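You operate a simulated robot arm through the tools that you are given. There is no shell and no other tool.

You are at the controls of a simulated robot arm. One attempt, no reset.

TASK
Unpin the green roll, bring both web ends to the line, clamp them.
Fine: the blue pin goes in its holder.

Only the result counts: the job must be done as asked and must still hold three seconds after the hand-in. Knocking over, shifting, dropping, spilling or breaking anything else fails it.

THE ROBOT
A 6-joint arm with a two-finger gripper, fixed in place. Base frame: the origin is on the floor under the middle of its stand, x ahead of it, y to its left, z up. Lengths are in m, angles in rad, forces in N, time in s.
It reaches about 1.572 m from its shoulder. Its first joint turns from -2.897 to 2.897 rad. Payload 2.45 kg.
The TCP is the grasp point between the finger pads, 0.02 m short of the fingertips. In the tool frame z runs along the fingers and y along their closing line. The gripper opens to 0.14 m; its body begins 0.168 m behind the TCP.
Orientation is that of the tool frame in the base frame, as a unit quaternion [x, y, z, w]. With the fingers straight down and closing along the base's y, the tool's x points along the base's -x, its y along +y and its z along -z.

THE INTERFACE
- The arm moves only by the tool step_arm. Its argument "moves" is one flat list of numbers, 6 for each row, row after row: the shift along the tool's x, y, z in units of 25 mm (1.0 is 25 mm), then the turn, a rotation vector about the tool's x, y, z in units of 6 degrees (1.0 is 6 degrees). In form: [tx, ty, tz, ax, ay, az, tx, ty, tz, ax, ay, az, ...]. A call has 1 to 20 rows; each row shifts and turns the commanded pose from where the row before left it, along the tool's axes as they then stand. "fingers" is the gripper command, from -1 (shut) to 1 (fully open), values between in proportion, set as the call begins (left out, the last holds). A call with a number of a shift or a turn outside -1 to 1 is refused whole. Rows are played at 5 a second. More than 0.05 m and 0.15 rad between two rows, or a gripper value outside its range, and nothing of the call is played. A pose out of reach is approached as far as the arm can. The call stops where the force on the tool passes 90 N (or 10 N more than at its start, if that is more) or the arm is blocked; 0.2 s more then pass. The fingers move at their own pace (about 0.045 m/s each) and stop on an object; they squeeze with about 39 N. The grip force told is the motor's: it shows also when the fingers shut on nothing. Time passes only in rows, and 0.2 s behind the last, so rows that do not move let the fingers close. The reply holds the time, the measured pose of the TCP, the force on the tool along the base axes, the opening and the grip force, in the units named above and with some noise, with the torque about the TCP (base axes, N m) and any sound that the robot's microphone picked up.
- Cameras (640 x 400 px; columns grow to the right, rows downward): "scene" is fixed at [0.3992, -0.6503, 1.5865]; the picture's right is [0.79, -0.61, 0.00], its down [-0.34, -0.45, -0.83] and it looks along [0.50, 0.66, -0.56] (base axes); focal length 322 px, centre (320, 200). "wrist" rides on the gripper at [0.078, 0.011, -0.209] in the tool frame; the picture's right is [-0.14, 0.99, 0.00], its down [-0.92, -0.13, -0.37] and it looks along [-0.36, -0.05, 0.93] (tool axes); focal length 280 px, centre (320, 200). There is no depth. A picture from a camera that has moved, and an enlarged one, comes with that camera's place and axes in the base frame and with its lens.
- get_image(camera): a new picture of that camera. The clock stands still meanwhile.
- close_up(camera, box): a new picture of the part [left, top, right, bottom] of that camera's present view, enlarged. The clock stands still meanwhile.
- sign_off(): hands the job in; it is judged then, once.

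Places have to be worked out from the pictures, the camera data and where the tool is seen. Open the gripper and draw the arm clear of the work before you hand the job in, unless the task says otherwise.

The tools are called after ">>>" by a JSON object that holds its "method" and its "body". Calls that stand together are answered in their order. step_arm: Moves the arm, as the interface text tells. Its arguments: {"type":"object","properties":{"moves":{"type":"array","items":{"type":"number"}},"fingers":{"type":"number"}},"required":["moves"]} The other tools are called the same way: get_image (camera) takes a picture; close_up (camera, box) takes an enlarged picture of a part of a camera's view; sign_off () hands the job in.

At the start:

```text
t: 0.0
tool_pos: [0.6381, 0.0275, 1.3779]
orientation: [0.001, 1.0, 0.001, 0.0]
contact_force: [0.1, 0.0, -0.1]
torque: [0.0, -0.02, -0.01]
width: 0.14
grip_force: 0.1
```

scene: 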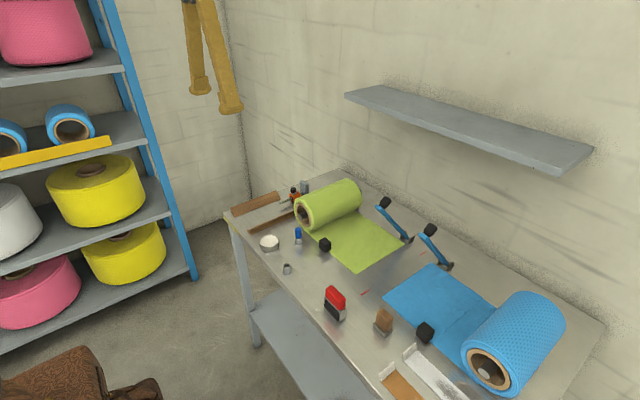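
wrist: 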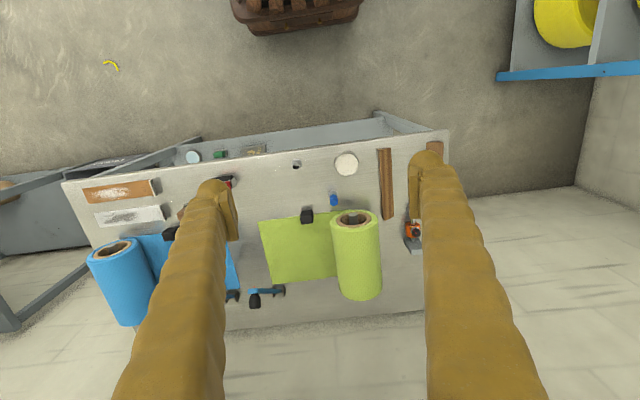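

I'll begin with a detailed look at the table from the scene and wrist cameras before moving anything.

>>> {"method": "close_up", "body": {"camera": "scene", "box": [220, 160, 420, 285]}}

>>> {"method": "close_up", "body": {"camera": "scene", "box": [320, 190, 480, 290]}}

>>> {"method": "close_up", "body": {"camera": "scene", "box": [340, 250, 580, 400]}}

>>> {"method": "close_up", "body": {"camera": "wrist", "box": [220, 130, 440, 310]}}

>>> {"method": "close_up", "body": {"camera": "wrist", "box": [60, 130, 300, 330]}}

```text
3.20 times, centred on (320, 222) of scene
camera zoom: at [0.3992, -0.6503, 1.5865], right [0.79, -0.61, 0.0], down [-0.34, -0.45, -0.83], along [0.5, 0.66, -0.56], focal length 1032 px, centre (320, 128)
```

zoom: 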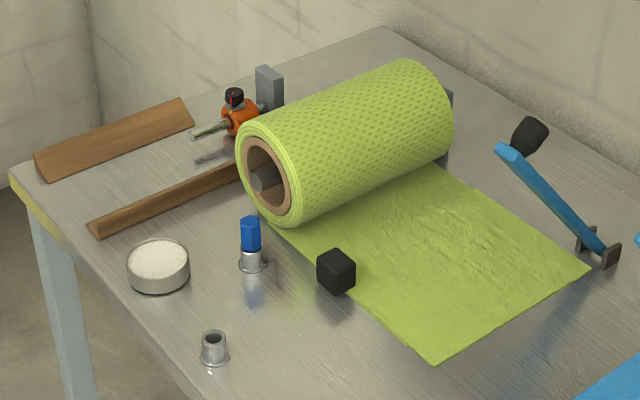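

```text
4.00 times, centred on (400, 240) of scene
camera zoom: at [0.3992, -0.6503, 1.5865], right [0.79, -0.61, 0.0], down [-0.34, -0.45, -0.83], along [0.5, 0.66, -0.56], focal length 1290 px, centre (0, 40)
```

zoom: 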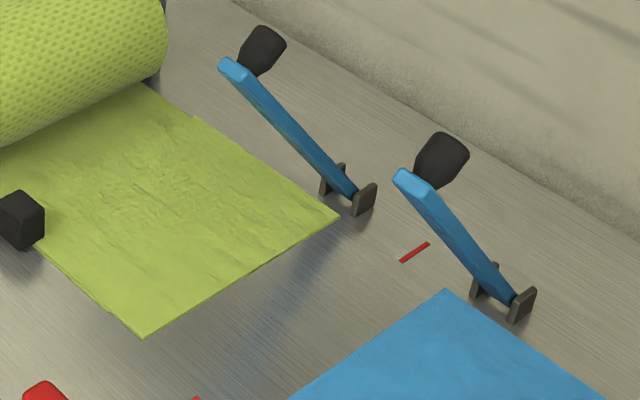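

```text
2.67 times, centred on (460, 325) of scene
camera zoom: at [0.3992, -0.6503, 1.5865], right [0.79, -0.61, 0.0], down [-0.34, -0.45, -0.83], along [0.5, 0.66, -0.56], focal length 860 px, centre (-53, -133)
```

zoom: 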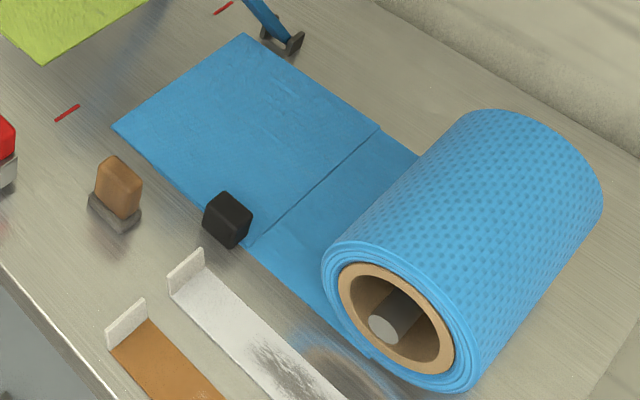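

```text
2.22 times, centred on (330, 220) of wrist
camera zoom: at [0.5614, 0.0363, 1.5865], right [0.14, 0.99, 0.0], down [0.92, -0.13, 0.37], along [0.36, -0.05, -0.93], focal length 623 px, centre (298, 156)
```

zoom: 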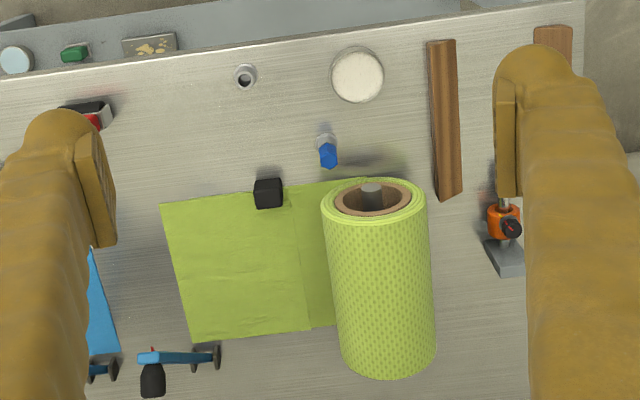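

```text
2.00 times, centred on (180, 230) of wrist
camera zoom: at [0.5614, 0.0363, 1.5865], right [0.14, 0.99, 0.0], down [0.92, -0.13, 0.37], along [0.36, -0.05, -0.93], focal length 561 px, centre (600, 140)
```

zoom: 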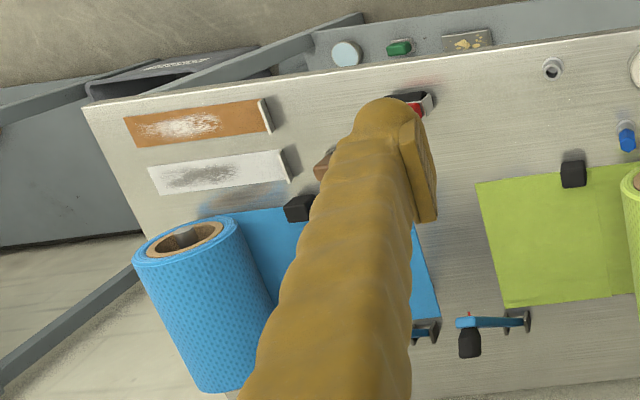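

The scene shows the blue pin near (0.83, 0.04), an empty steel holder near (0.73, -0.05), the red line ticks at y≈-0.244 and two raised lever clamps. I'll lower the wrist to a vantage well above the roll for a closer look.

>>> {"method": "step_arm", "body": {"moves": [-0.4, 0, 0.9, 0, 0, 0, -0.4, 0, 0.9, 0, 0, 0, -0.4, 0, 0.9, 0, 0, 0, -0.4, 0, 0.9, 0, 0, 0, -0.4, 0, 0.9, 0, 0, 0, -0.4, 0, 0.9, 0, 0, 0, -0.4, 0, 0.9, 0, 0, 0, -0.4, 0, 0.9, 0, 0, 0], "fingers": 1}}

>>> {"method": "get_image", "body": {"camera": "wrist"}}

>>> {"method": "get_image", "body": {"camera": "scene"}}

```text
t: 1.8
tool_pos: [0.718, 0.0259, 1.1979]
orientation: [0.001, 1.0, 0.0, 0.0]
contact_force: [-0.4, 0.4, 0.2]
torque: [0.0, -0.06, 0.02]
width: 0.1401
grip_force: 0.1
```

```text
taken
camera wrist: at [0.6415, 0.0362, 1.4067], right [0.14, 0.99, 0.0], down [0.92, -0.13, 0.37], along [0.36, -0.05, -0.93], focal length 280 px, centre (320, 200)
```

wrist: 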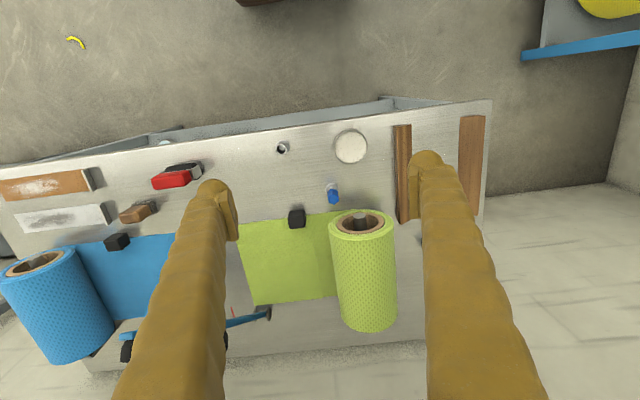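

```text
taken
```

scene: 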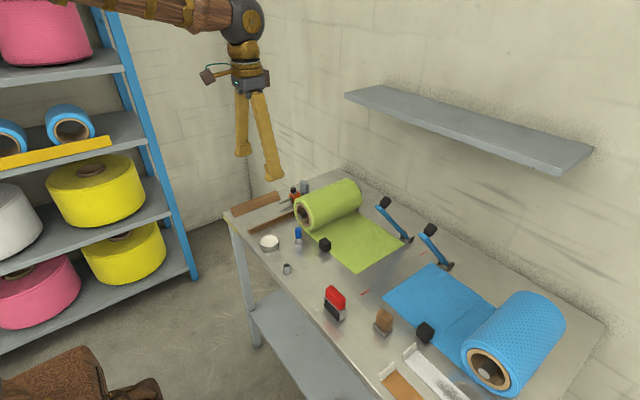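

The view is closer; I'll zoom on the pin, the holder and the cube on the web to refine their positions and shapes.

>>> {"method": "close_up", "body": {"camera": "wrist", "box": [260, 120, 420, 220]}}

>>> {"method": "close_up", "body": {"camera": "wrist", "box": [0, 140, 220, 277]}}

>>> {"method": "close_up", "body": {"camera": "scene", "box": [270, 170, 350, 220]}}

>>> {"method": "close_up", "body": {"camera": "scene", "box": [270, 220, 350, 280]}}

>>> {"method": "close_up", "body": {"camera": "scene", "box": [310, 270, 450, 357]}}

>>> {"method": "close_up", "body": {"camera": "scene", "box": [365, 190, 465, 280]}}

```text
4.00 times, centred on (340, 170) of wrist
camera zoom: at [0.6415, 0.0362, 1.4067], right [0.14, 0.99, 0.0], down [0.92, -0.13, 0.37], along [0.36, -0.05, -0.93], focal length 1122 px, centre (240, 320)
```

zoom: 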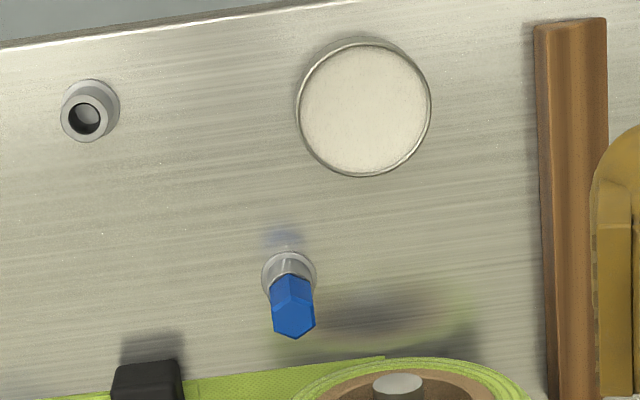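

```text
2.91 times, centred on (110, 208) of wrist
camera zoom: at [0.6415, 0.0362, 1.4067], right [0.14, 0.99, 0.0], down [0.92, -0.13, 0.37], along [0.36, -0.05, -0.93], focal length 816 px, centre (931, 175)
```

zoom: 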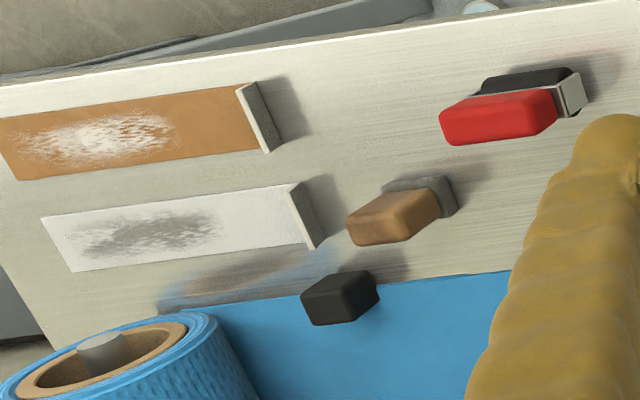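

```text
8.00 times, centred on (310, 195) of scene
camera zoom: at [0.3992, -0.6503, 1.5865], right [0.79, -0.61, 0.0], down [-0.34, -0.45, -0.83], along [0.5, 0.66, -0.56], focal length 2580 px, centre (400, 240)
```

zoom: 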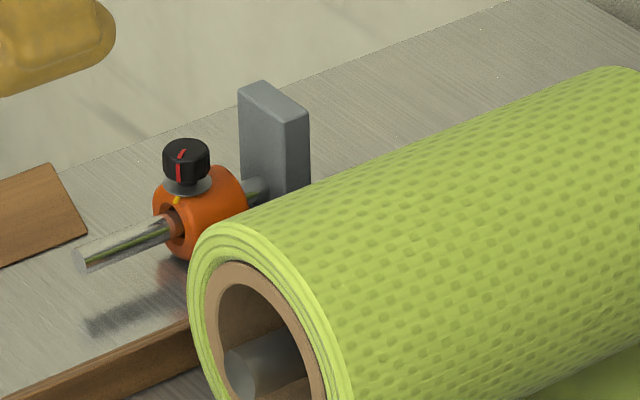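

```text
6.67 times, centred on (310, 250) of scene
camera zoom: at [0.3992, -0.6503, 1.5865], right [0.79, -0.61, 0.0], down [-0.34, -0.45, -0.83], along [0.5, 0.66, -0.56], focal length 2150 px, centre (387, -133)
```

zoom: 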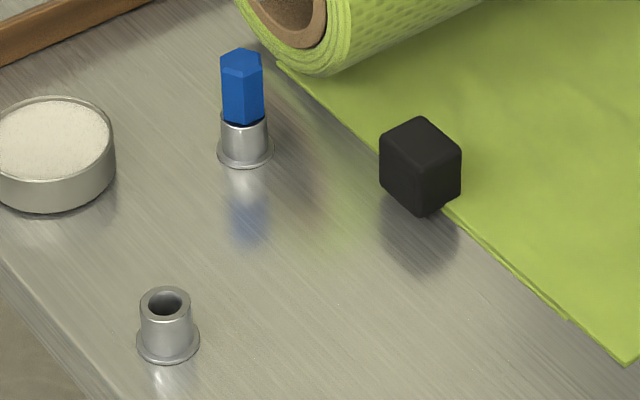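

```text
4.57 times, centred on (380, 314) of scene
camera zoom: at [0.3992, -0.6503, 1.5865], right [0.79, -0.61, 0.0], down [-0.34, -0.45, -0.83], along [0.5, 0.66, -0.56], focal length 1474 px, centre (46, -319)
```

zoom: 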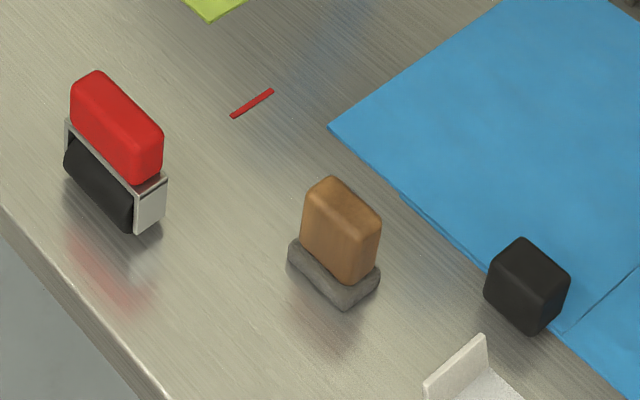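

```text
4.44 times, centred on (415, 235) of scene
camera zoom: at [0.3992, -0.6503, 1.5865], right [0.79, -0.61, 0.0], down [-0.34, -0.45, -0.83], along [0.5, 0.66, -0.56], focal length 1434 px, centre (-102, 44)
```

zoom: 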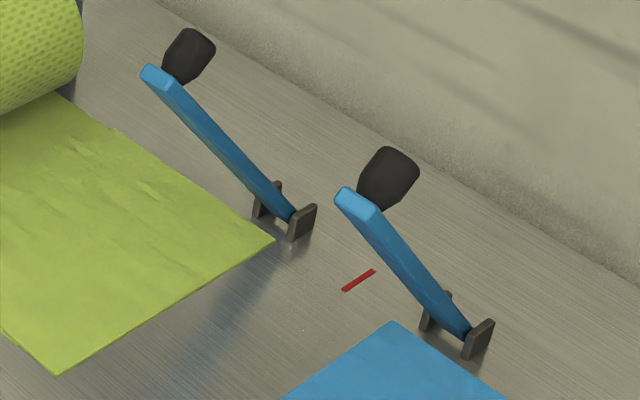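

Triangulating both views: pin head top ≈(0.8325, 0.0345, 0.928), bushing top z≈0.89, empty holder top ≈(0.735, -0.050, 0.889), table z≈0.863. I'll narrow the fingers and move above the pin to check alignment.

>>> {"method": "step_arm", "body": {"moves": [-0.565, 0.0465, 0.9, 0, 0, 0, -0.565, 0.0465, 0.9, 0, 0, 0, -0.565, 0.0465, 0.9, 0, 0, 0, -0.565, 0.0465, 0.9, 0, 0, 0, -0.565, 0.0465, 0.9, 0, 0, 0, -0.565, 0.0465, 0.9, 0, 0, 0, -0.565, 0.0465, 0.9, 0, 0, 0, -0.565, 0.0465, 0.9, 0, 0, 0], "fingers": -0.14}}

>>> {"method": "get_image", "body": {"camera": "wrist"}}

>>> {"method": "close_up", "body": {"camera": "scene", "box": [240, 150, 360, 250]}}

```text
t: 3.6
tool_pos: [0.8321, 0.0353, 1.0188]
orientation: [0.0, 1.0, 0.001, 0.0]
contact_force: [0.9, -0.6, -1.1]
torque: [0.0, -0.03, 0.04]
width: 0.0598
grip_force: 0.0
```

```text
taken
camera wrist: at [0.7545, 0.0461, 1.2271], right [0.14, 0.99, 0.0], down [0.92, -0.13, 0.37], along [0.37, -0.05, -0.93], focal length 280 px, centre (320, 200)
```

wrist: 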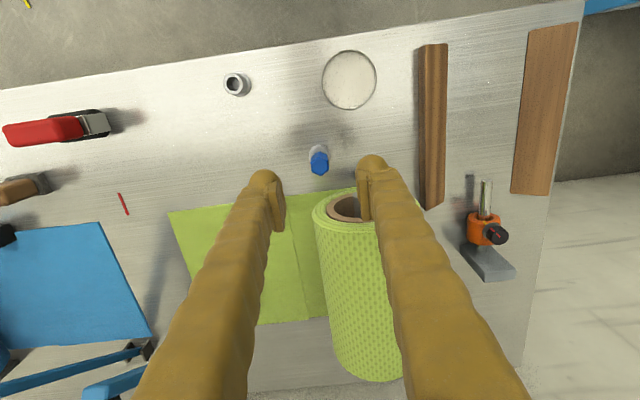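

```text
4.00 times, centred on (300, 200) of scene
camera zoom: at [0.3992, -0.6503, 1.5865], right [0.79, -0.61, 0.0], down [-0.34, -0.45, -0.83], along [0.5, 0.66, -0.56], focal length 1290 px, centre (400, 200)
```

zoom: 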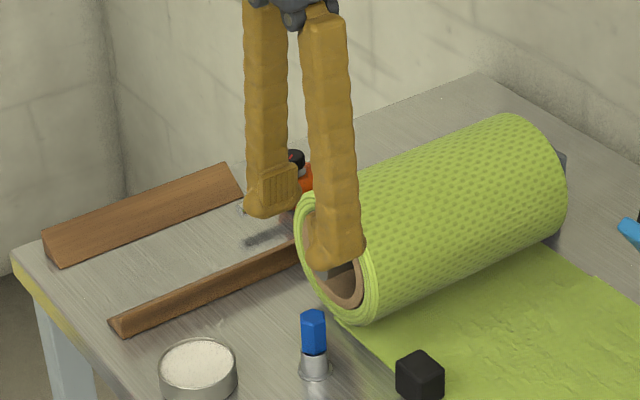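

The fingers are above and around the pin. I'll zoom in on the pin from the wrist to refine x, y before descending.

>>> {"method": "close_up", "body": {"camera": "wrist", "box": [280, 130, 360, 180]}}

>>> {"method": "close_up", "body": {"camera": "wrist", "box": [200, 60, 280, 110]}}

```text
8.00 times, centred on (320, 155) of wrist
camera zoom: at [0.7545, 0.0461, 1.2271], right [0.14, 0.99, 0.0], down [0.92, -0.13, 0.37], along [0.37, -0.05, -0.93], focal length 2243 px, centre (320, 560)
```

zoom: 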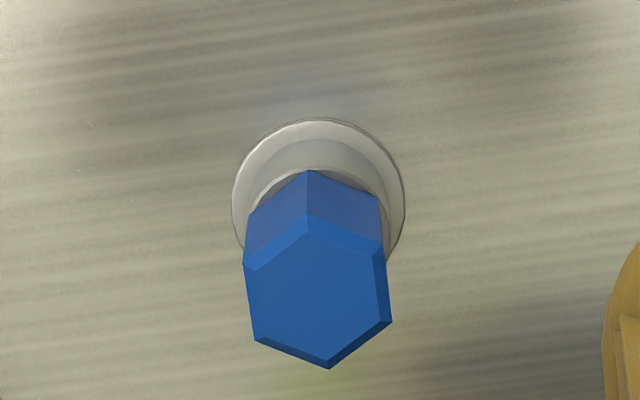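

```text
8.00 times, centred on (240, 85) of wrist
camera zoom: at [0.7545, 0.0461, 1.2271], right [0.14, 0.99, 0.0], down [0.92, -0.13, 0.37], along [0.37, -0.05, -0.93], focal length 2243 px, centre (960, 1120)
```

zoom: 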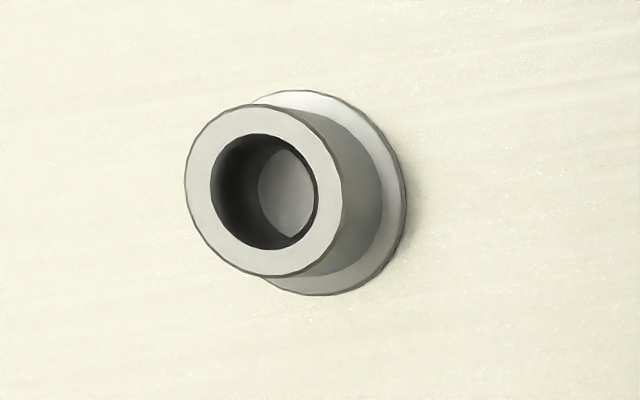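

Refined pin axis is (0.834, 0.035) and holder axis (0.736, -0.049), hole about 15 mm wide; the TCP is within 1.5 mm of the pin. I'll descend to z≈0.914 around the hex head, with the fingers still open.

>>> {"method": "step_arm", "body": {"moves": [-0.06, 0, 0.83, 0, 0, 0, 0, 0, 0.83, 0, 0, 0, 0, 0, 0.83, 0, 0, 0, 0, 0, 0.83, 0, 0, 0, 0, 0, 0.83, 0, 0, 0], "fingers": -0.3}}

>>> {"method": "close_up", "body": {"camera": "scene", "box": [250, 180, 350, 260]}}

>>> {"method": "get_image", "body": {"camera": "wrist"}}

```text
t: 4.8
tool_pos: [0.8325, 0.0341, 0.914]
orientation: [0.001, 1.0, -0.001, 0.0]
contact_force: [-0.4, 0.5, 0.3]
torque: [-0.04, 0.01, 0.0]
width: 0.0494
grip_force: 0.0
```

```text
5.00 times, centred on (300, 220) of scene
camera zoom: at [0.3992, -0.6503, 1.5865], right [0.79, -0.61, 0.0], down [-0.34, -0.45, -0.83], along [0.5, 0.66, -0.56], focal length 1613 px, centre (420, 100)
```

zoom: 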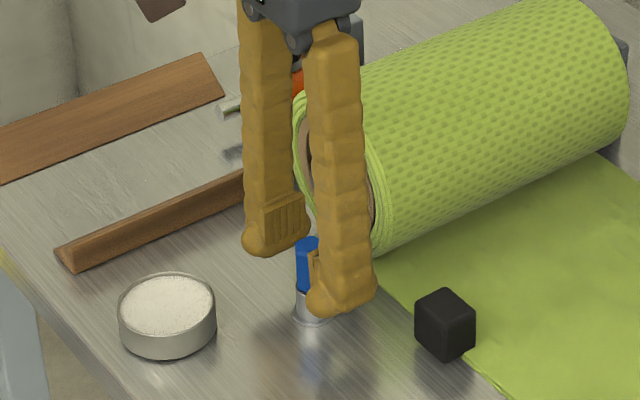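

```text
taken
camera wrist: at [0.7557, 0.0454, 1.1222], right [0.14, 0.99, 0.0], down [0.92, -0.13, 0.37], along [0.36, -0.05, -0.93], focal length 280 px, centre (320, 200)
```

wrist: 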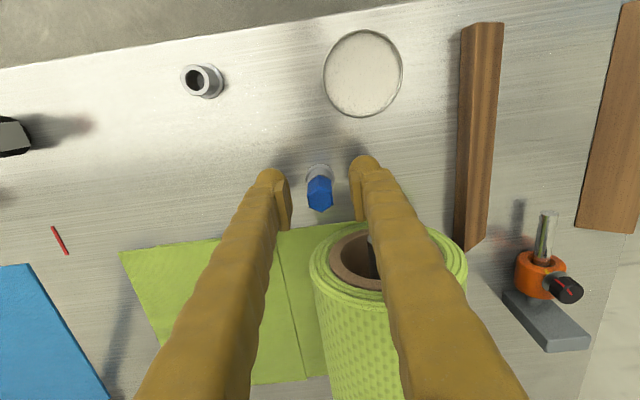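

The pin head sits centred between the pads at z≈0.914 with no contact. I'll close on it.

>>> {"method": "step_arm", "body": {"moves": [0, 0, 0, 0, 0, 0, 0, 0, 0, 0, 0, 0, 0, 0, 0, 0, 0, 0, 0, 0, 0, 0, 0, 0, 0, 0, 0, 0, 0, 0], "fingers": -1}}

>>> {"method": "close_up", "body": {"camera": "wrist", "box": [260, 140, 380, 230]}}

```text
t: 6.0
tool_pos: [0.8321, 0.0346, 0.9139]
orientation: [-0.001, 1.0, 0.0, -0.001]
contact_force: [0.5, -1.7, -3.3]
torque: [-0.06, -0.02, 0.01]
width: 0.018
grip_force: 39.6
```

```text
4.44 times, centred on (320, 185) of wrist
camera zoom: at [0.7557, 0.0453, 1.1221], right [0.14, 0.99, 0.0], down [0.92, -0.13, 0.37], along [0.36, -0.05, -0.93], focal length 1246 px, centre (320, 267)
```

zoom: 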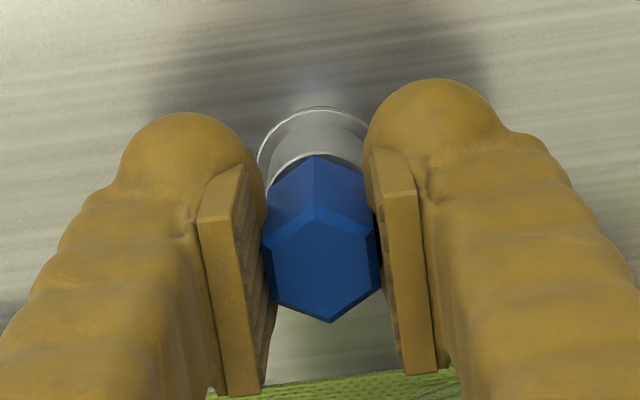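

The grip is firm (39.6 N at 18 mm). I'll pull straight up in small steps.

>>> {"method": "step_arm", "body": {"moves": [0, 0, -0.3, 0, 0, 0, 0, 0, -0.4, 0, 0, 0, 0, 0, -0.5, 0, 0, 0, 0, 0, -0.6, 0, 0, 0, 0, 0, -0.6, 0, 0, 0, 0, 0, -0.6, 0, 0, 0, 0, 0, -0.6, 0, 0, 0, 0, 0, -0.6, 0, 0, 0]}}

>>> {"method": "close_up", "body": {"camera": "scene", "box": [250, 160, 350, 260]}}

>>> {"method": "get_image", "body": {"camera": "wrist"}}

```text
t: 7.8
tool_pos: [0.834, 0.0354, 1.0181]
orientation: [0.001, 1.0, 0.0, 0.0]
contact_force: [-0.7, 0.0, -0.7]
torque: [0.0, 0.02, -0.03]
width: 0.0183
grip_force: 39.0
```

```text
4.00 times, centred on (300, 210) of scene
camera zoom: at [0.3992, -0.6503, 1.5865], right [0.79, -0.61, 0.0], down [-0.34, -0.45, -0.83], along [0.5, 0.66, -0.56], focal length 1290 px, centre (400, 160)
```

zoom: 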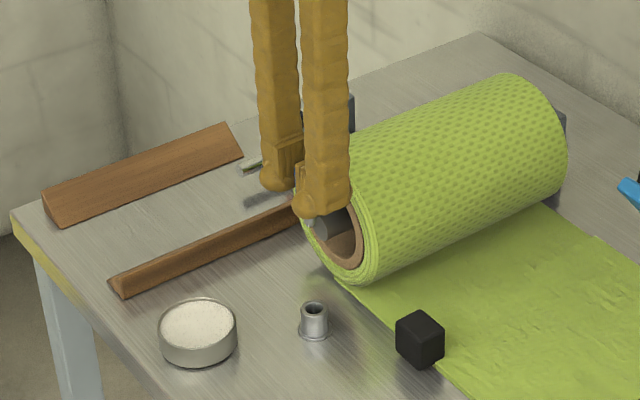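

```text
taken
camera wrist: at [0.7558, 0.0453, 1.2272], right [0.14, 0.99, 0.0], down [0.92, -0.13, 0.37], along [0.37, -0.05, -0.93], focal length 280 px, centre (320, 200)
```

wrist: 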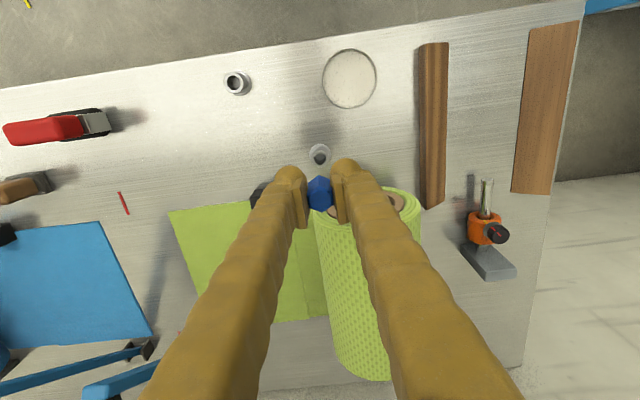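

The pin is out of the bushing, held vertical with its steel shank visible below the pads. I'll carry it at this height to above the holder at (0.736, -0.049).

>>> {"method": "step_arm", "body": {"moves": [0.4, -0.35, 0, 0, 0, 0, 0.5, -0.43, 0, 0, 0, 0, 0.5, -0.43, 0, 0, 0, 0, 0.5, -0.43, 0, 0, 0, 0, 0.5, -0.43, 0, 0, 0, 0, 0.5, -0.43, 0, 0, 0, 0, 0.5, -0.43, 0, 0, 0, 0, 0.5, -0.4, 0, 0, 0, 0, 0, 0, 0, 0, 0, 0]}}

>>> {"method": "close_up", "body": {"camera": "scene", "box": [240, 200, 330, 290]}}

>>> {"method": "get_image", "body": {"camera": "wrist"}}

```text
t: 9.8
tool_pos: [0.7355, -0.0481, 1.0175]
orientation: [0.0, 1.0, 0.0, 0.0]
contact_force: [-1.1, -0.1, -0.1]
torque: [-0.02, -0.02, -0.01]
width: 0.0184
grip_force: 39.4
```

```text
4.44 times, centred on (285, 245) of scene
camera zoom: at [0.3992, -0.6503, 1.5865], right [0.79, -0.61, 0.0], down [-0.34, -0.45, -0.83], along [0.5, 0.66, -0.56], focal length 1434 px, centre (476, 0)
```

zoom: 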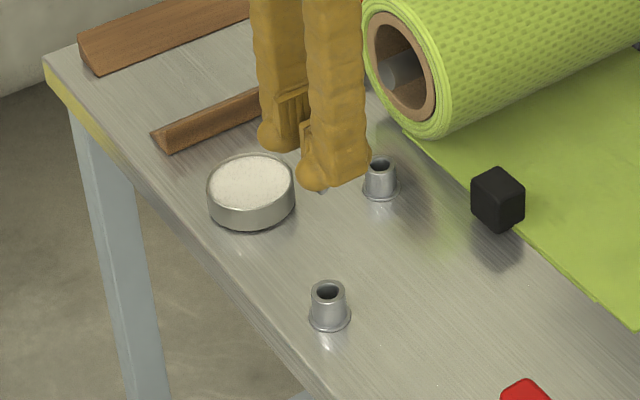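

```text
taken
camera wrist: at [0.658, -0.0376, 1.2274], right [0.14, 0.99, 0.0], down [0.92, -0.13, 0.37], along [0.37, -0.05, -0.93], focal length 280 px, centre (320, 200)
```

wrist: 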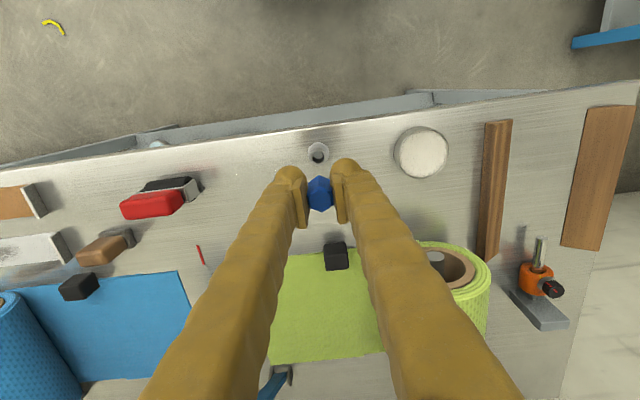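

The pin hovers over the holder; I'll zoom to check that shank tip and hole axis coincide.

>>> {"method": "close_up", "body": {"camera": "scene", "box": [272, 230, 332, 280]}}

>>> {"method": "close_up", "body": {"camera": "wrist", "box": [280, 130, 360, 220]}}

```text
8.00 times, centred on (302, 255) of scene
camera zoom: at [0.3992, -0.6503, 1.5865], right [0.79, -0.61, 0.0], down [-0.34, -0.45, -0.83], along [0.5, 0.66, -0.56], focal length 2580 px, centre (464, -240)
```

zoom: 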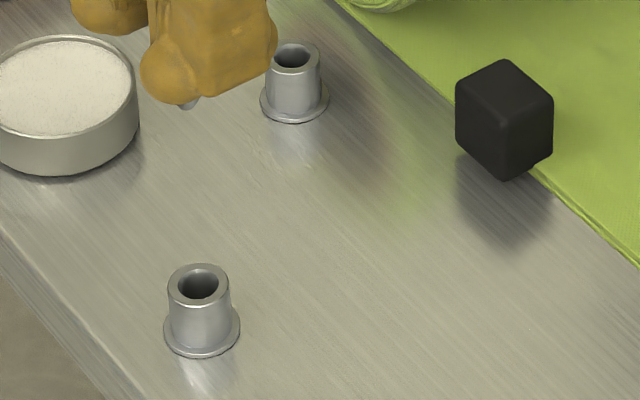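

```text
4.44 times, centred on (320, 175) of wrist
camera zoom: at [0.658, -0.0376, 1.2274], right [0.14, 0.99, 0.0], down [0.92, -0.13, 0.37], along [0.37, -0.05, -0.93], focal length 1246 px, centre (320, 311)
```

zoom: 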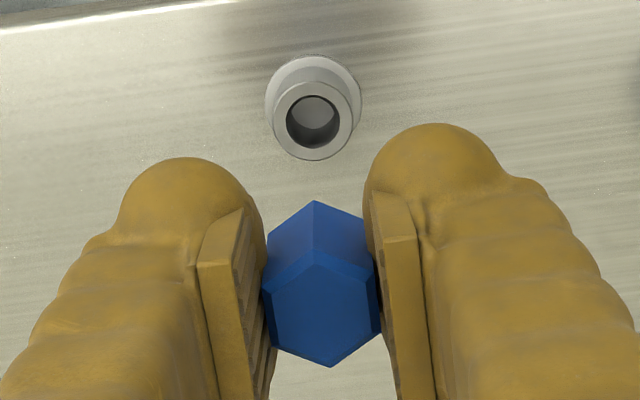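

Axes agree within about 1–2 mm; the shank tip is at z≈0.981. I'll lower to leave the tip about 10 mm above the rim and check again from both cameras.

>>> {"method": "step_arm", "body": {"moves": [0, 0, 0.8, 0, 0, 0, 0, 0, 0.8, 0, 0, 0, 0, 0, 0.8, 0, 0, 0, 0, 0, 0.7, 0, 0, 0, 0, 0, 0, 0, 0, 0]}}

>>> {"method": "close_up", "body": {"camera": "scene", "box": [262, 240, 322, 280]}}

>>> {"method": "close_up", "body": {"camera": "wrist", "box": [280, 140, 360, 220]}}

```text
t: 11.0
tool_pos: [0.7348, -0.0477, 0.9402]
orientation: [0.001, 1.0, 0.0, 0.0]
contact_force: [0.4, -0.2, -0.3]
torque: [-0.01, -0.03, 0.02]
width: 0.0182
grip_force: 38.7
```

```text
10.00 times, centred on (292, 260) of scene
camera zoom: at [0.3992, -0.6503, 1.5865], right [0.79, -0.61, 0.0], down [-0.34, -0.45, -0.83], along [0.5, 0.66, -0.56], focal length 3225 px, centre (600, -400)
```

zoom: 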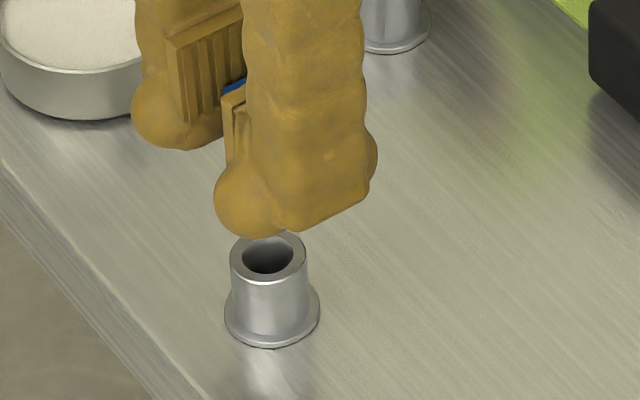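

```text
5.00 times, centred on (320, 180) of wrist
camera zoom: at [0.6579, -0.0373, 1.1491], right [0.14, 0.99, 0.0], down [0.92, -0.13, 0.37], along [0.36, -0.05, -0.93], focal length 1402 px, centre (320, 300)
```

zoom: 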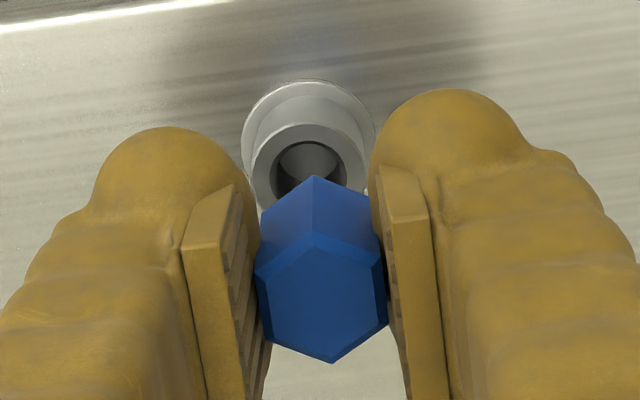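

Comparing this view with the one taken when the pin sat in its bushing, the holder appears about 2–3 mm further toward -x and -y than the pin axis. I'll correct by (-2.2, -2.6) mm and compare again.

>>> {"method": "step_arm", "body": {"moves": [0.088, -0.104, 0, 0, 0, 0, 0, 0, 0, 0, 0, 0, 0, 0, 0, 0, 0, 0]}}

>>> {"method": "close_up", "body": {"camera": "wrist", "box": [280, 140, 360, 220]}}

>>> {"method": "close_up", "body": {"camera": "scene", "box": [262, 240, 322, 280]}}

```text
t: 11.8
tool_pos: [0.7337, -0.0511, 0.9407]
orientation: [0.0, 1.0, 0.0, 0.0]
contact_force: [-0.7, 0.2, -0.2]
torque: [0.01, 0.01, 0.01]
width: 0.0181
grip_force: 38.8
```

```text
5.00 times, centred on (320, 180) of wrist
camera zoom: at [0.6557, -0.0403, 1.1494], right [0.14, 0.99, 0.0], down [0.92, -0.13, 0.37], along [0.36, -0.05, -0.93], focal length 1402 px, centre (320, 300)
```

zoom: 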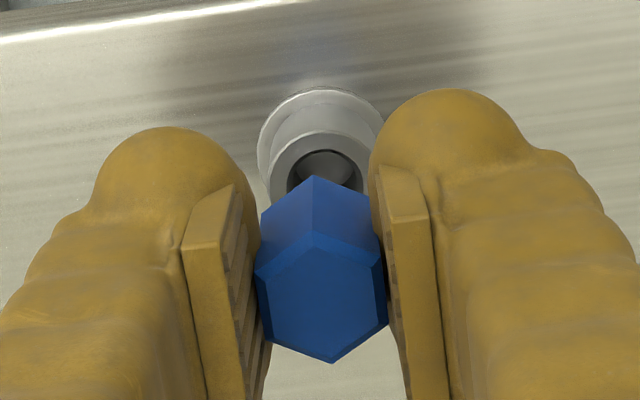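

```text
10.00 times, centred on (292, 260) of scene
camera zoom: at [0.3992, -0.6503, 1.5865], right [0.79, -0.61, 0.0], down [-0.34, -0.45, -0.83], along [0.5, 0.66, -0.56], focal length 3225 px, centre (600, -400)
```

zoom: 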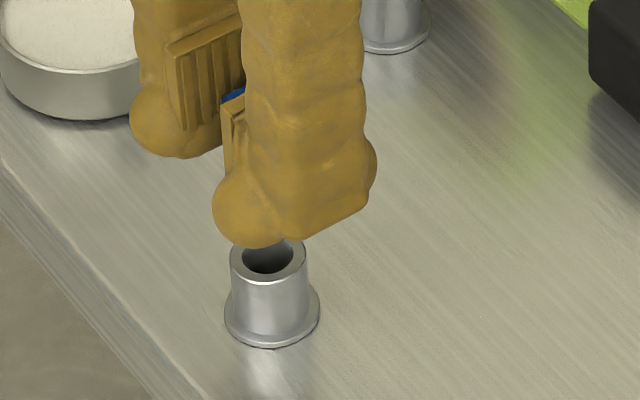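

The holder now sits relative to the pin exactly as the bushing did (flange centre ≈(322,154)). I'll lower gently in 2.5 mm steps and watch the force.

>>> {"method": "step_arm", "body": {"moves": [0, 0, 0.1, 0, 0, 0, 0, 0, 0.1, 0, 0, 0, 0, 0, 0.1, 0, 0, 0, 0, 0, 0.1, 0, 0, 0, 0, 0, 0.1, 0, 0, 0, 0, 0, 0.1, 0, 0, 0]}}

>>> {"method": "close_up", "body": {"camera": "wrist", "box": [280, 140, 360, 220]}}

```text
t: 13.2
tool_pos: [0.7331, -0.0506, 0.9272]
orientation: [0.0, 1.0, 0.001, 0.001]
contact_force: [0.4, 0.4, -1.1]
torque: [-0.01, -0.02, 0.0]
width: 0.0181
grip_force: 39.0
```

```text
5.00 times, centred on (320, 180) of wrist
camera zoom: at [0.6561, -0.0405, 1.1351], right [0.14, 0.99, 0.0], down [0.92, -0.13, 0.37], along [0.36, -0.05, -0.93], focal length 1402 px, centre (320, 300)
```

zoom: 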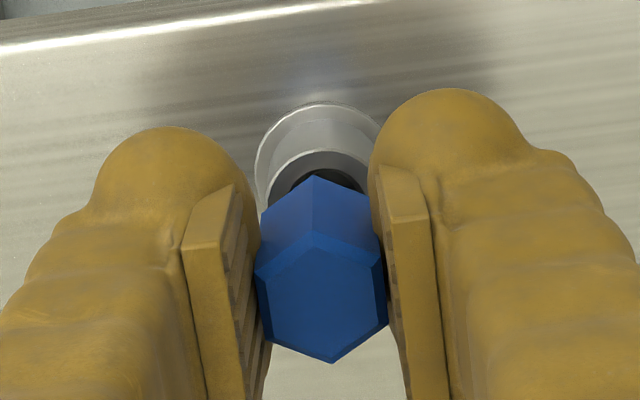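

No contact yet with the tip at about rim height. I'll keep lowering in small steps to the seated height of z≈0.914.

>>> {"method": "step_arm", "body": {"moves": [0, 0, 0.1, 0, 0, 0, 0, 0, 0.1, 0, 0, 0, 0, 0, 0.1, 0, 0, 0, 0, 0, 0, 0, 0, 0]}}

>>> {"method": "close_up", "body": {"camera": "scene", "box": [262, 240, 322, 280]}}

>>> {"method": "close_up", "body": {"camera": "wrist", "box": [280, 140, 360, 220]}}

```text
t: 14.2
tool_pos: [0.7325, -0.0525, 0.919]
orientation: [0.001, 1.0, 0.0, 0.001]
contact_force: [1.0, -0.6, -0.1]
torque: [0.0, 0.0, -0.02]
width: 0.0184
grip_force: 39.5
```

```text
10.00 times, centred on (292, 260) of scene
camera zoom: at [0.3992, -0.6503, 1.5865], right [0.79, -0.61, 0.0], down [-0.34, -0.45, -0.83], along [0.5, 0.66, -0.56], focal length 3225 px, centre (600, -400)
```

zoom: 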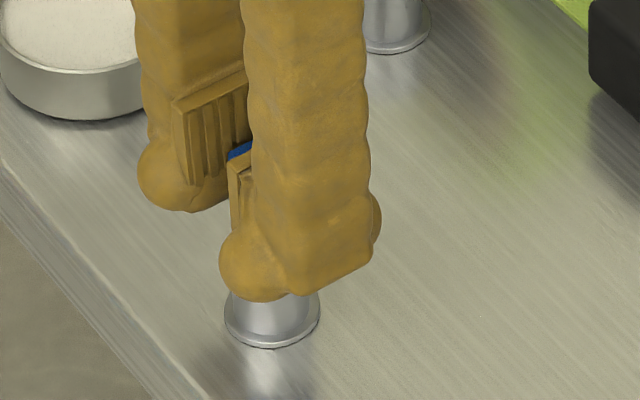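

```text
5.00 times, centred on (320, 180) of wrist
camera zoom: at [0.6561, -0.0404, 1.1276], right [0.14, 0.99, 0.0], down [0.92, -0.13, 0.37], along [0.37, -0.05, -0.93], focal length 1402 px, centre (320, 300)
```

zoom: 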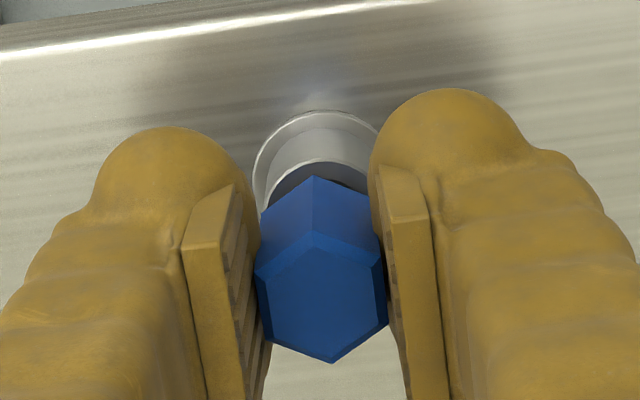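

Still free-moving, with the shank now inside the bore. I'll go another ~5 mm to seat.

>>> {"method": "step_arm", "body": {"moves": [0, 0, 0.08, 0, 0, 0, 0, 0, 0.08, 0, 0, 0, 0, 0, 0.06, 0, 0, 0, 0, 0, 0, 0, 0, 0]}}

>>> {"method": "close_up", "body": {"camera": "wrist", "box": [280, 140, 360, 220]}}

```text
t: 15.2
tool_pos: [0.7324, -0.0499, 0.913]
orientation: [0.001, 1.0, 0.0, 0.0]
contact_force: [-0.4, 1.3, 1.8]
torque: [-0.02, 0.02, 0.02]
width: 0.0185
grip_force: 38.8
```

```text
5.00 times, centred on (320, 180) of wrist
camera zoom: at [0.6559, -0.0403, 1.1219], right [0.14, 0.99, 0.0], down [0.92, -0.13, 0.37], along [0.37, -0.05, -0.93], focal length 1402 px, centre (320, 300)
```

zoom: 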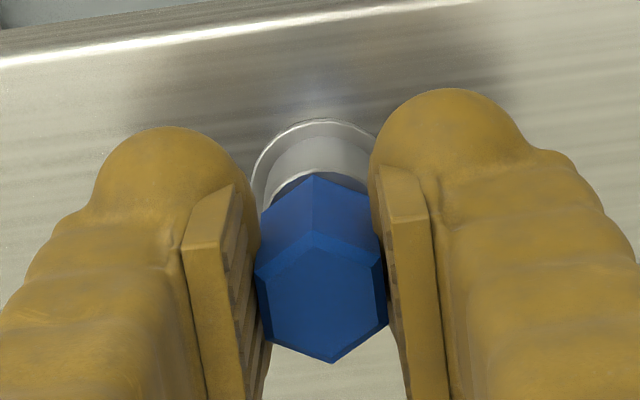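

I'm at the same height the pin was gripped at in its bushing. One more 1.5 mm nudge to confirm seating by force before releasing.

>>> {"method": "step_arm", "body": {"moves": [0, 0, 0.06, 0, 0, 0, 0, 0, 0, 0, 0, 0]}}

```text
t: 15.8
tool_pos: [0.7323, -0.0508, 0.9124]
orientation: [0.001, 1.0, 0.0, 0.001]
contact_force: [-9.4, 1.2, 36.3]
torque: [-0.01, 0.24, -0.03]
width: 0.0183
grip_force: 38.9
```

Contact of 36 N upward confirms the pin is seated on the holder. I'll relieve the load and open the fingers a little.

>>> {"method": "step_arm", "body": {"moves": [0, 0, -0.05, 0, 0, 0, 0, 0, 0, 0, 0, 0]}}

>>> {"method": "step_arm", "body": {"moves": [0, 0, 0, 0, 0, 0, 0, 0, 0, 0, 0, 0, 0, 0, 0, 0, 0, 0], "fingers": -0.4}}

>>> {"method": "close_up", "body": {"camera": "wrist", "box": [260, 130, 380, 220]}}

>>> {"method": "close_up", "body": {"camera": "scene", "box": [262, 240, 322, 280]}}

```text
t: 16.4
tool_pos: [0.7325, -0.0518, 0.9132]
orientation: [0.0, 1.0, -0.001, 0.0]
contact_force: [1.1, 4.4, 18.4]
torque: [0.06, -0.11, 0.05]
width: 0.0184
grip_force: 38.8
```

```text
t: 17.2
tool_pos: [0.7321, -0.0515, 0.9119]
orientation: [0.0, 1.0, 0.001, -0.001]
contact_force: [0.0, -0.6, -0.5]
torque: [-0.03, 0.01, 0.01]
width: 0.0417
grip_force: 0.0
```

```text
4.44 times, centred on (320, 175) of wrist
camera zoom: at [0.6559, -0.0405, 1.1215], right [0.14, 0.99, 0.0], down [0.92, -0.13, 0.37], along [0.36, -0.05, -0.93], focal length 1246 px, centre (320, 311)
```

zoom: 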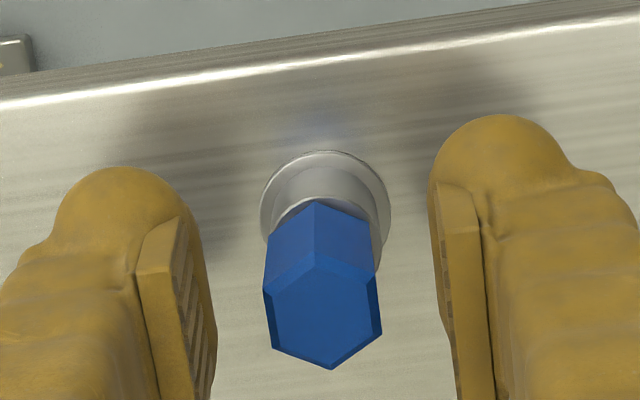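

```text
10.00 times, centred on (292, 260) of scene
camera zoom: at [0.3992, -0.6503, 1.5865], right [0.79, -0.61, 0.0], down [-0.34, -0.45, -0.83], along [0.5, 0.66, -0.56], focal length 3225 px, centre (600, -400)
```

zoom: 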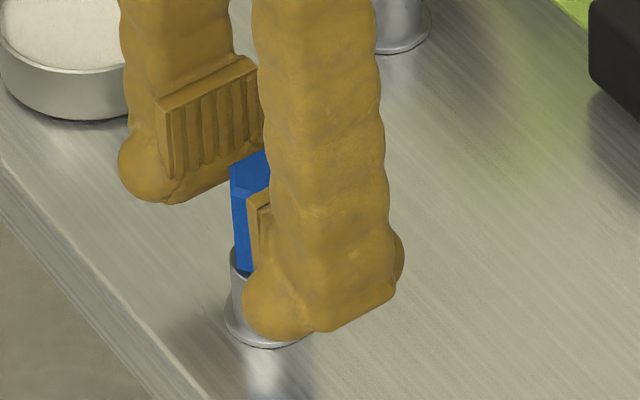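

The pin stands upright in the holder, released. I'll rise straight up clear of it and check.

>>> {"method": "step_arm", "body": {"moves": [0, 0, -0.6, 0, 0, 0, 0, 0, -1, 0, 0, 0, 0, 0, -1, 0, 0, 0, 0, 0, -1, 0, 0, 0, 0, 0, -1, 0, 0, 0, 0, 0, -1, 0, 0, 0]}}

>>> {"method": "close_up", "body": {"camera": "scene", "box": [240, 200, 360, 290]}}

>>> {"method": "get_image", "body": {"camera": "wrist"}}

```text
t: 18.6
tool_pos: [0.7325, -0.0516, 1.054]
orientation: [0.0, 1.0, 0.0, 0.0]
contact_force: [-0.9, -0.3, 0.1]
torque: [0.02, -0.01, 0.0]
width: 0.0418
grip_force: 0.0
```

```text
4.44 times, centred on (300, 245) of scene
camera zoom: at [0.3992, -0.6503, 1.5865], right [0.79, -0.61, 0.0], down [-0.34, -0.45, -0.83], along [0.5, 0.66, -0.56], focal length 1434 px, centre (409, 0)
```

zoom: 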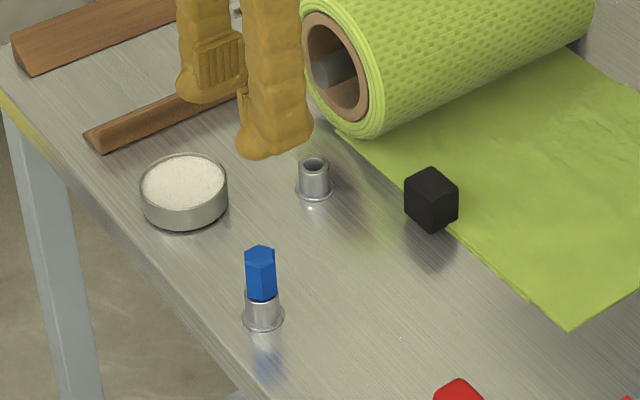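

```text
taken
camera wrist: at [0.6562, -0.0405, 1.2617], right [0.14, 0.99, 0.0], down [0.92, -0.13, 0.37], along [0.36, -0.05, -0.93], focal length 280 px, centre (320, 200)
```

wrist: 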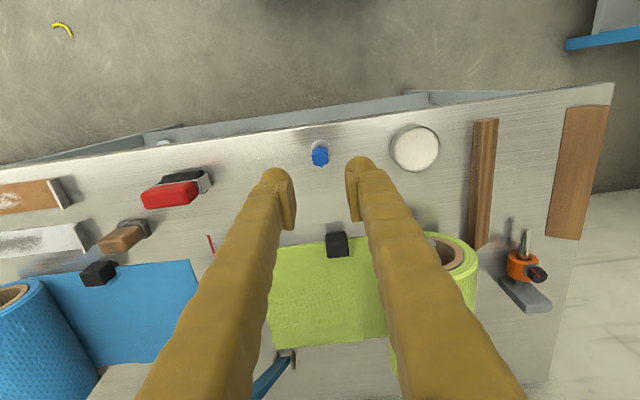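

The pin is upright in its holder. Now the green web: I'll zoom on its black tab and the web edge.

>>> {"method": "close_up", "body": {"camera": "wrist", "box": [290, 210, 390, 280]}}

>>> {"method": "close_up", "body": {"camera": "scene", "box": [305, 225, 365, 275]}}

>>> {"method": "close_up", "body": {"camera": "scene", "box": [390, 290, 470, 350]}}

```text
5.71 times, centred on (340, 245) of wrist
camera zoom: at [0.6562, -0.0405, 1.2617], right [0.14, 0.99, 0.0], down [0.92, -0.13, 0.37], along [0.36, -0.05, -0.93], focal length 1602 px, centre (206, -57)
```

zoom: 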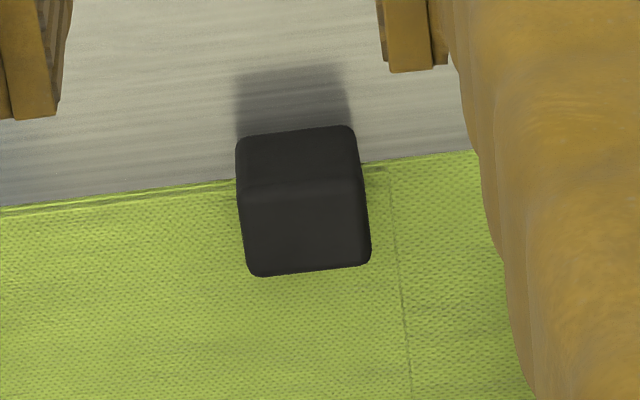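

```text
8.00 times, centred on (335, 250) of scene
camera zoom: at [0.3992, -0.6503, 1.5865], right [0.79, -0.61, 0.0], down [-0.34, -0.45, -0.83], along [0.5, 0.66, -0.56], focal length 2580 px, centre (200, -200)
```

zoom: 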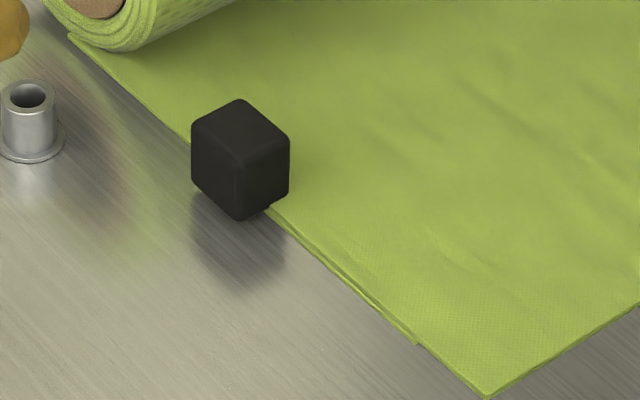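

```text
6.67 times, centred on (430, 320) of scene
camera zoom: at [0.3992, -0.6503, 1.5865], right [0.79, -0.61, 0.0], down [-0.34, -0.45, -0.83], along [0.5, 0.66, -0.56], focal length 2150 px, centre (-413, -600)
```

zoom: 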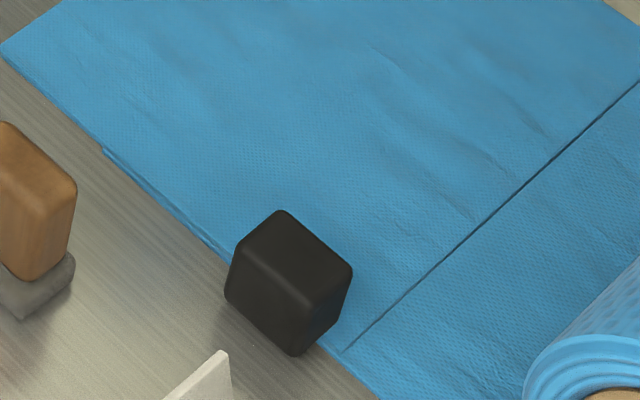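

The green tab's top centre triangulates to ≈(0.881, -0.046, 0.902), about 32 mm wide; the roll's face starts at x≈0.89, y≥0.016, so I'll use a ~50 mm opening. Moving above the tab first.

>>> {"method": "step_arm", "body": {"moves": [-0.811, 0.031, 0.2, 0, 0, 0, -0.811, 0.031, 0.2, 0, 0, 0, -0.811, 0.031, 0.2, 0, 0, 0, -0.811, 0.031, 0.2, 0, 0, 0, -0.811, 0.031, 0.2, 0, 0, 0, -0.811, 0.031, 0.2, 0, 0, 0, -0.811, 0.031, 0.2, 0, 0, 0, 0, 0, 0, 0, 0, 0], "fingers": -0.26}}

>>> {"method": "get_image", "body": {"camera": "wrist"}}

>>> {"method": "get_image", "body": {"camera": "scene"}}

>>> {"method": "close_up", "body": {"camera": "scene", "box": [280, 180, 380, 270]}}

```text
t: 20.4
tool_pos: [0.8751, -0.0461, 1.0181]
orientation: [-0.001, 1.0, 0.0, 0.0]
contact_force: [-0.2, 0.2, 0.0]
torque: [0.03, 0.03, 0.02]
width: 0.0517
grip_force: 0.1
```

```text
taken
camera wrist: at [0.7986, -0.0348, 1.2266], right [0.14, 0.99, 0.0], down [0.92, -0.13, 0.37], along [0.37, -0.05, -0.93], focal length 280 px, centre (320, 200)
```

wrist: 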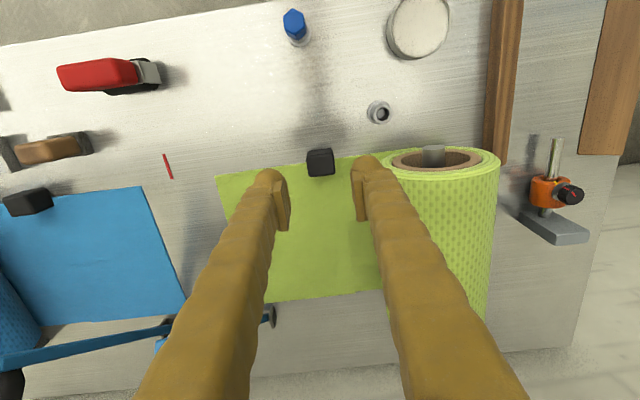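

```text
taken
```

scene: 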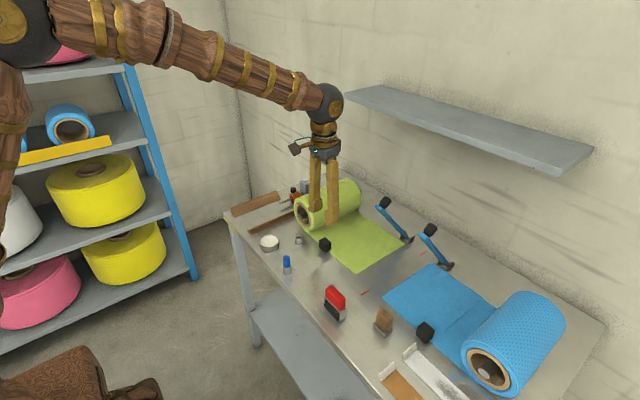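

```text
4.44 times, centred on (330, 225) of scene
camera zoom: at [0.3992, -0.6503, 1.5865], right [0.79, -0.61, 0.0], down [-0.34, -0.45, -0.83], along [0.5, 0.66, -0.56], focal length 1434 px, centre (276, 89)
```

zoom: 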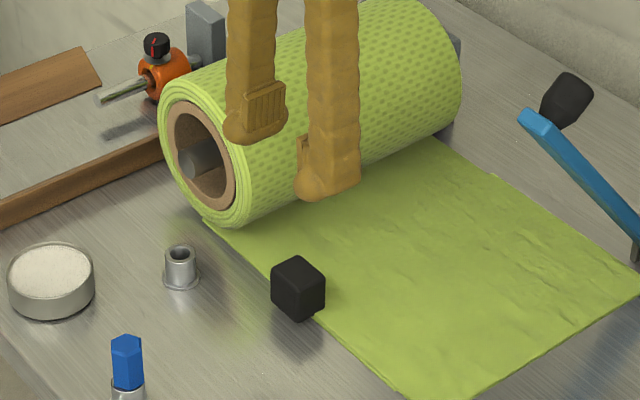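

I'll zoom on the tab in both views to refine the final alignment before descending.

>>> {"method": "close_up", "body": {"camera": "wrist", "box": [280, 130, 400, 205]}}

>>> {"method": "close_up", "body": {"camera": "wrist", "box": [140, 140, 300, 240]}}

```text
5.33 times, centred on (340, 168) of wrist
camera zoom: at [0.7986, -0.0348, 1.2266], right [0.14, 0.99, 0.0], down [0.92, -0.13, 0.37], along [0.37, -0.05, -0.93], focal length 1495 px, centre (213, 373)
```

zoom: 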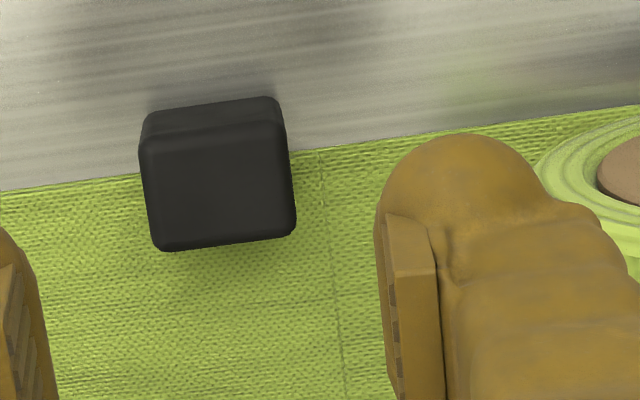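

```text
4.00 times, centred on (220, 190) of wrist
camera zoom: at [0.7986, -0.0348, 1.2266], right [0.14, 0.99, 0.0], down [0.92, -0.13, 0.37], along [0.37, -0.05, -0.93], focal length 1122 px, centre (720, 240)
```

zoom: 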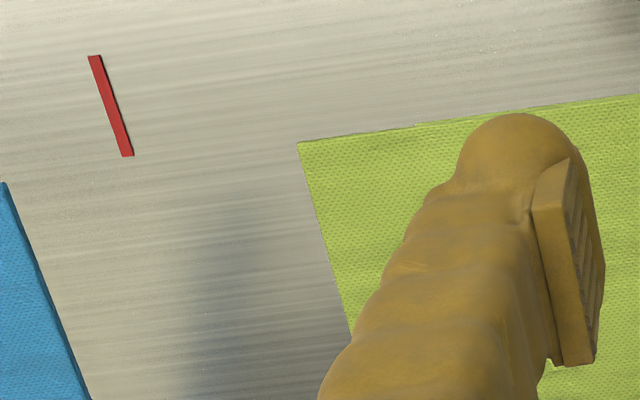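

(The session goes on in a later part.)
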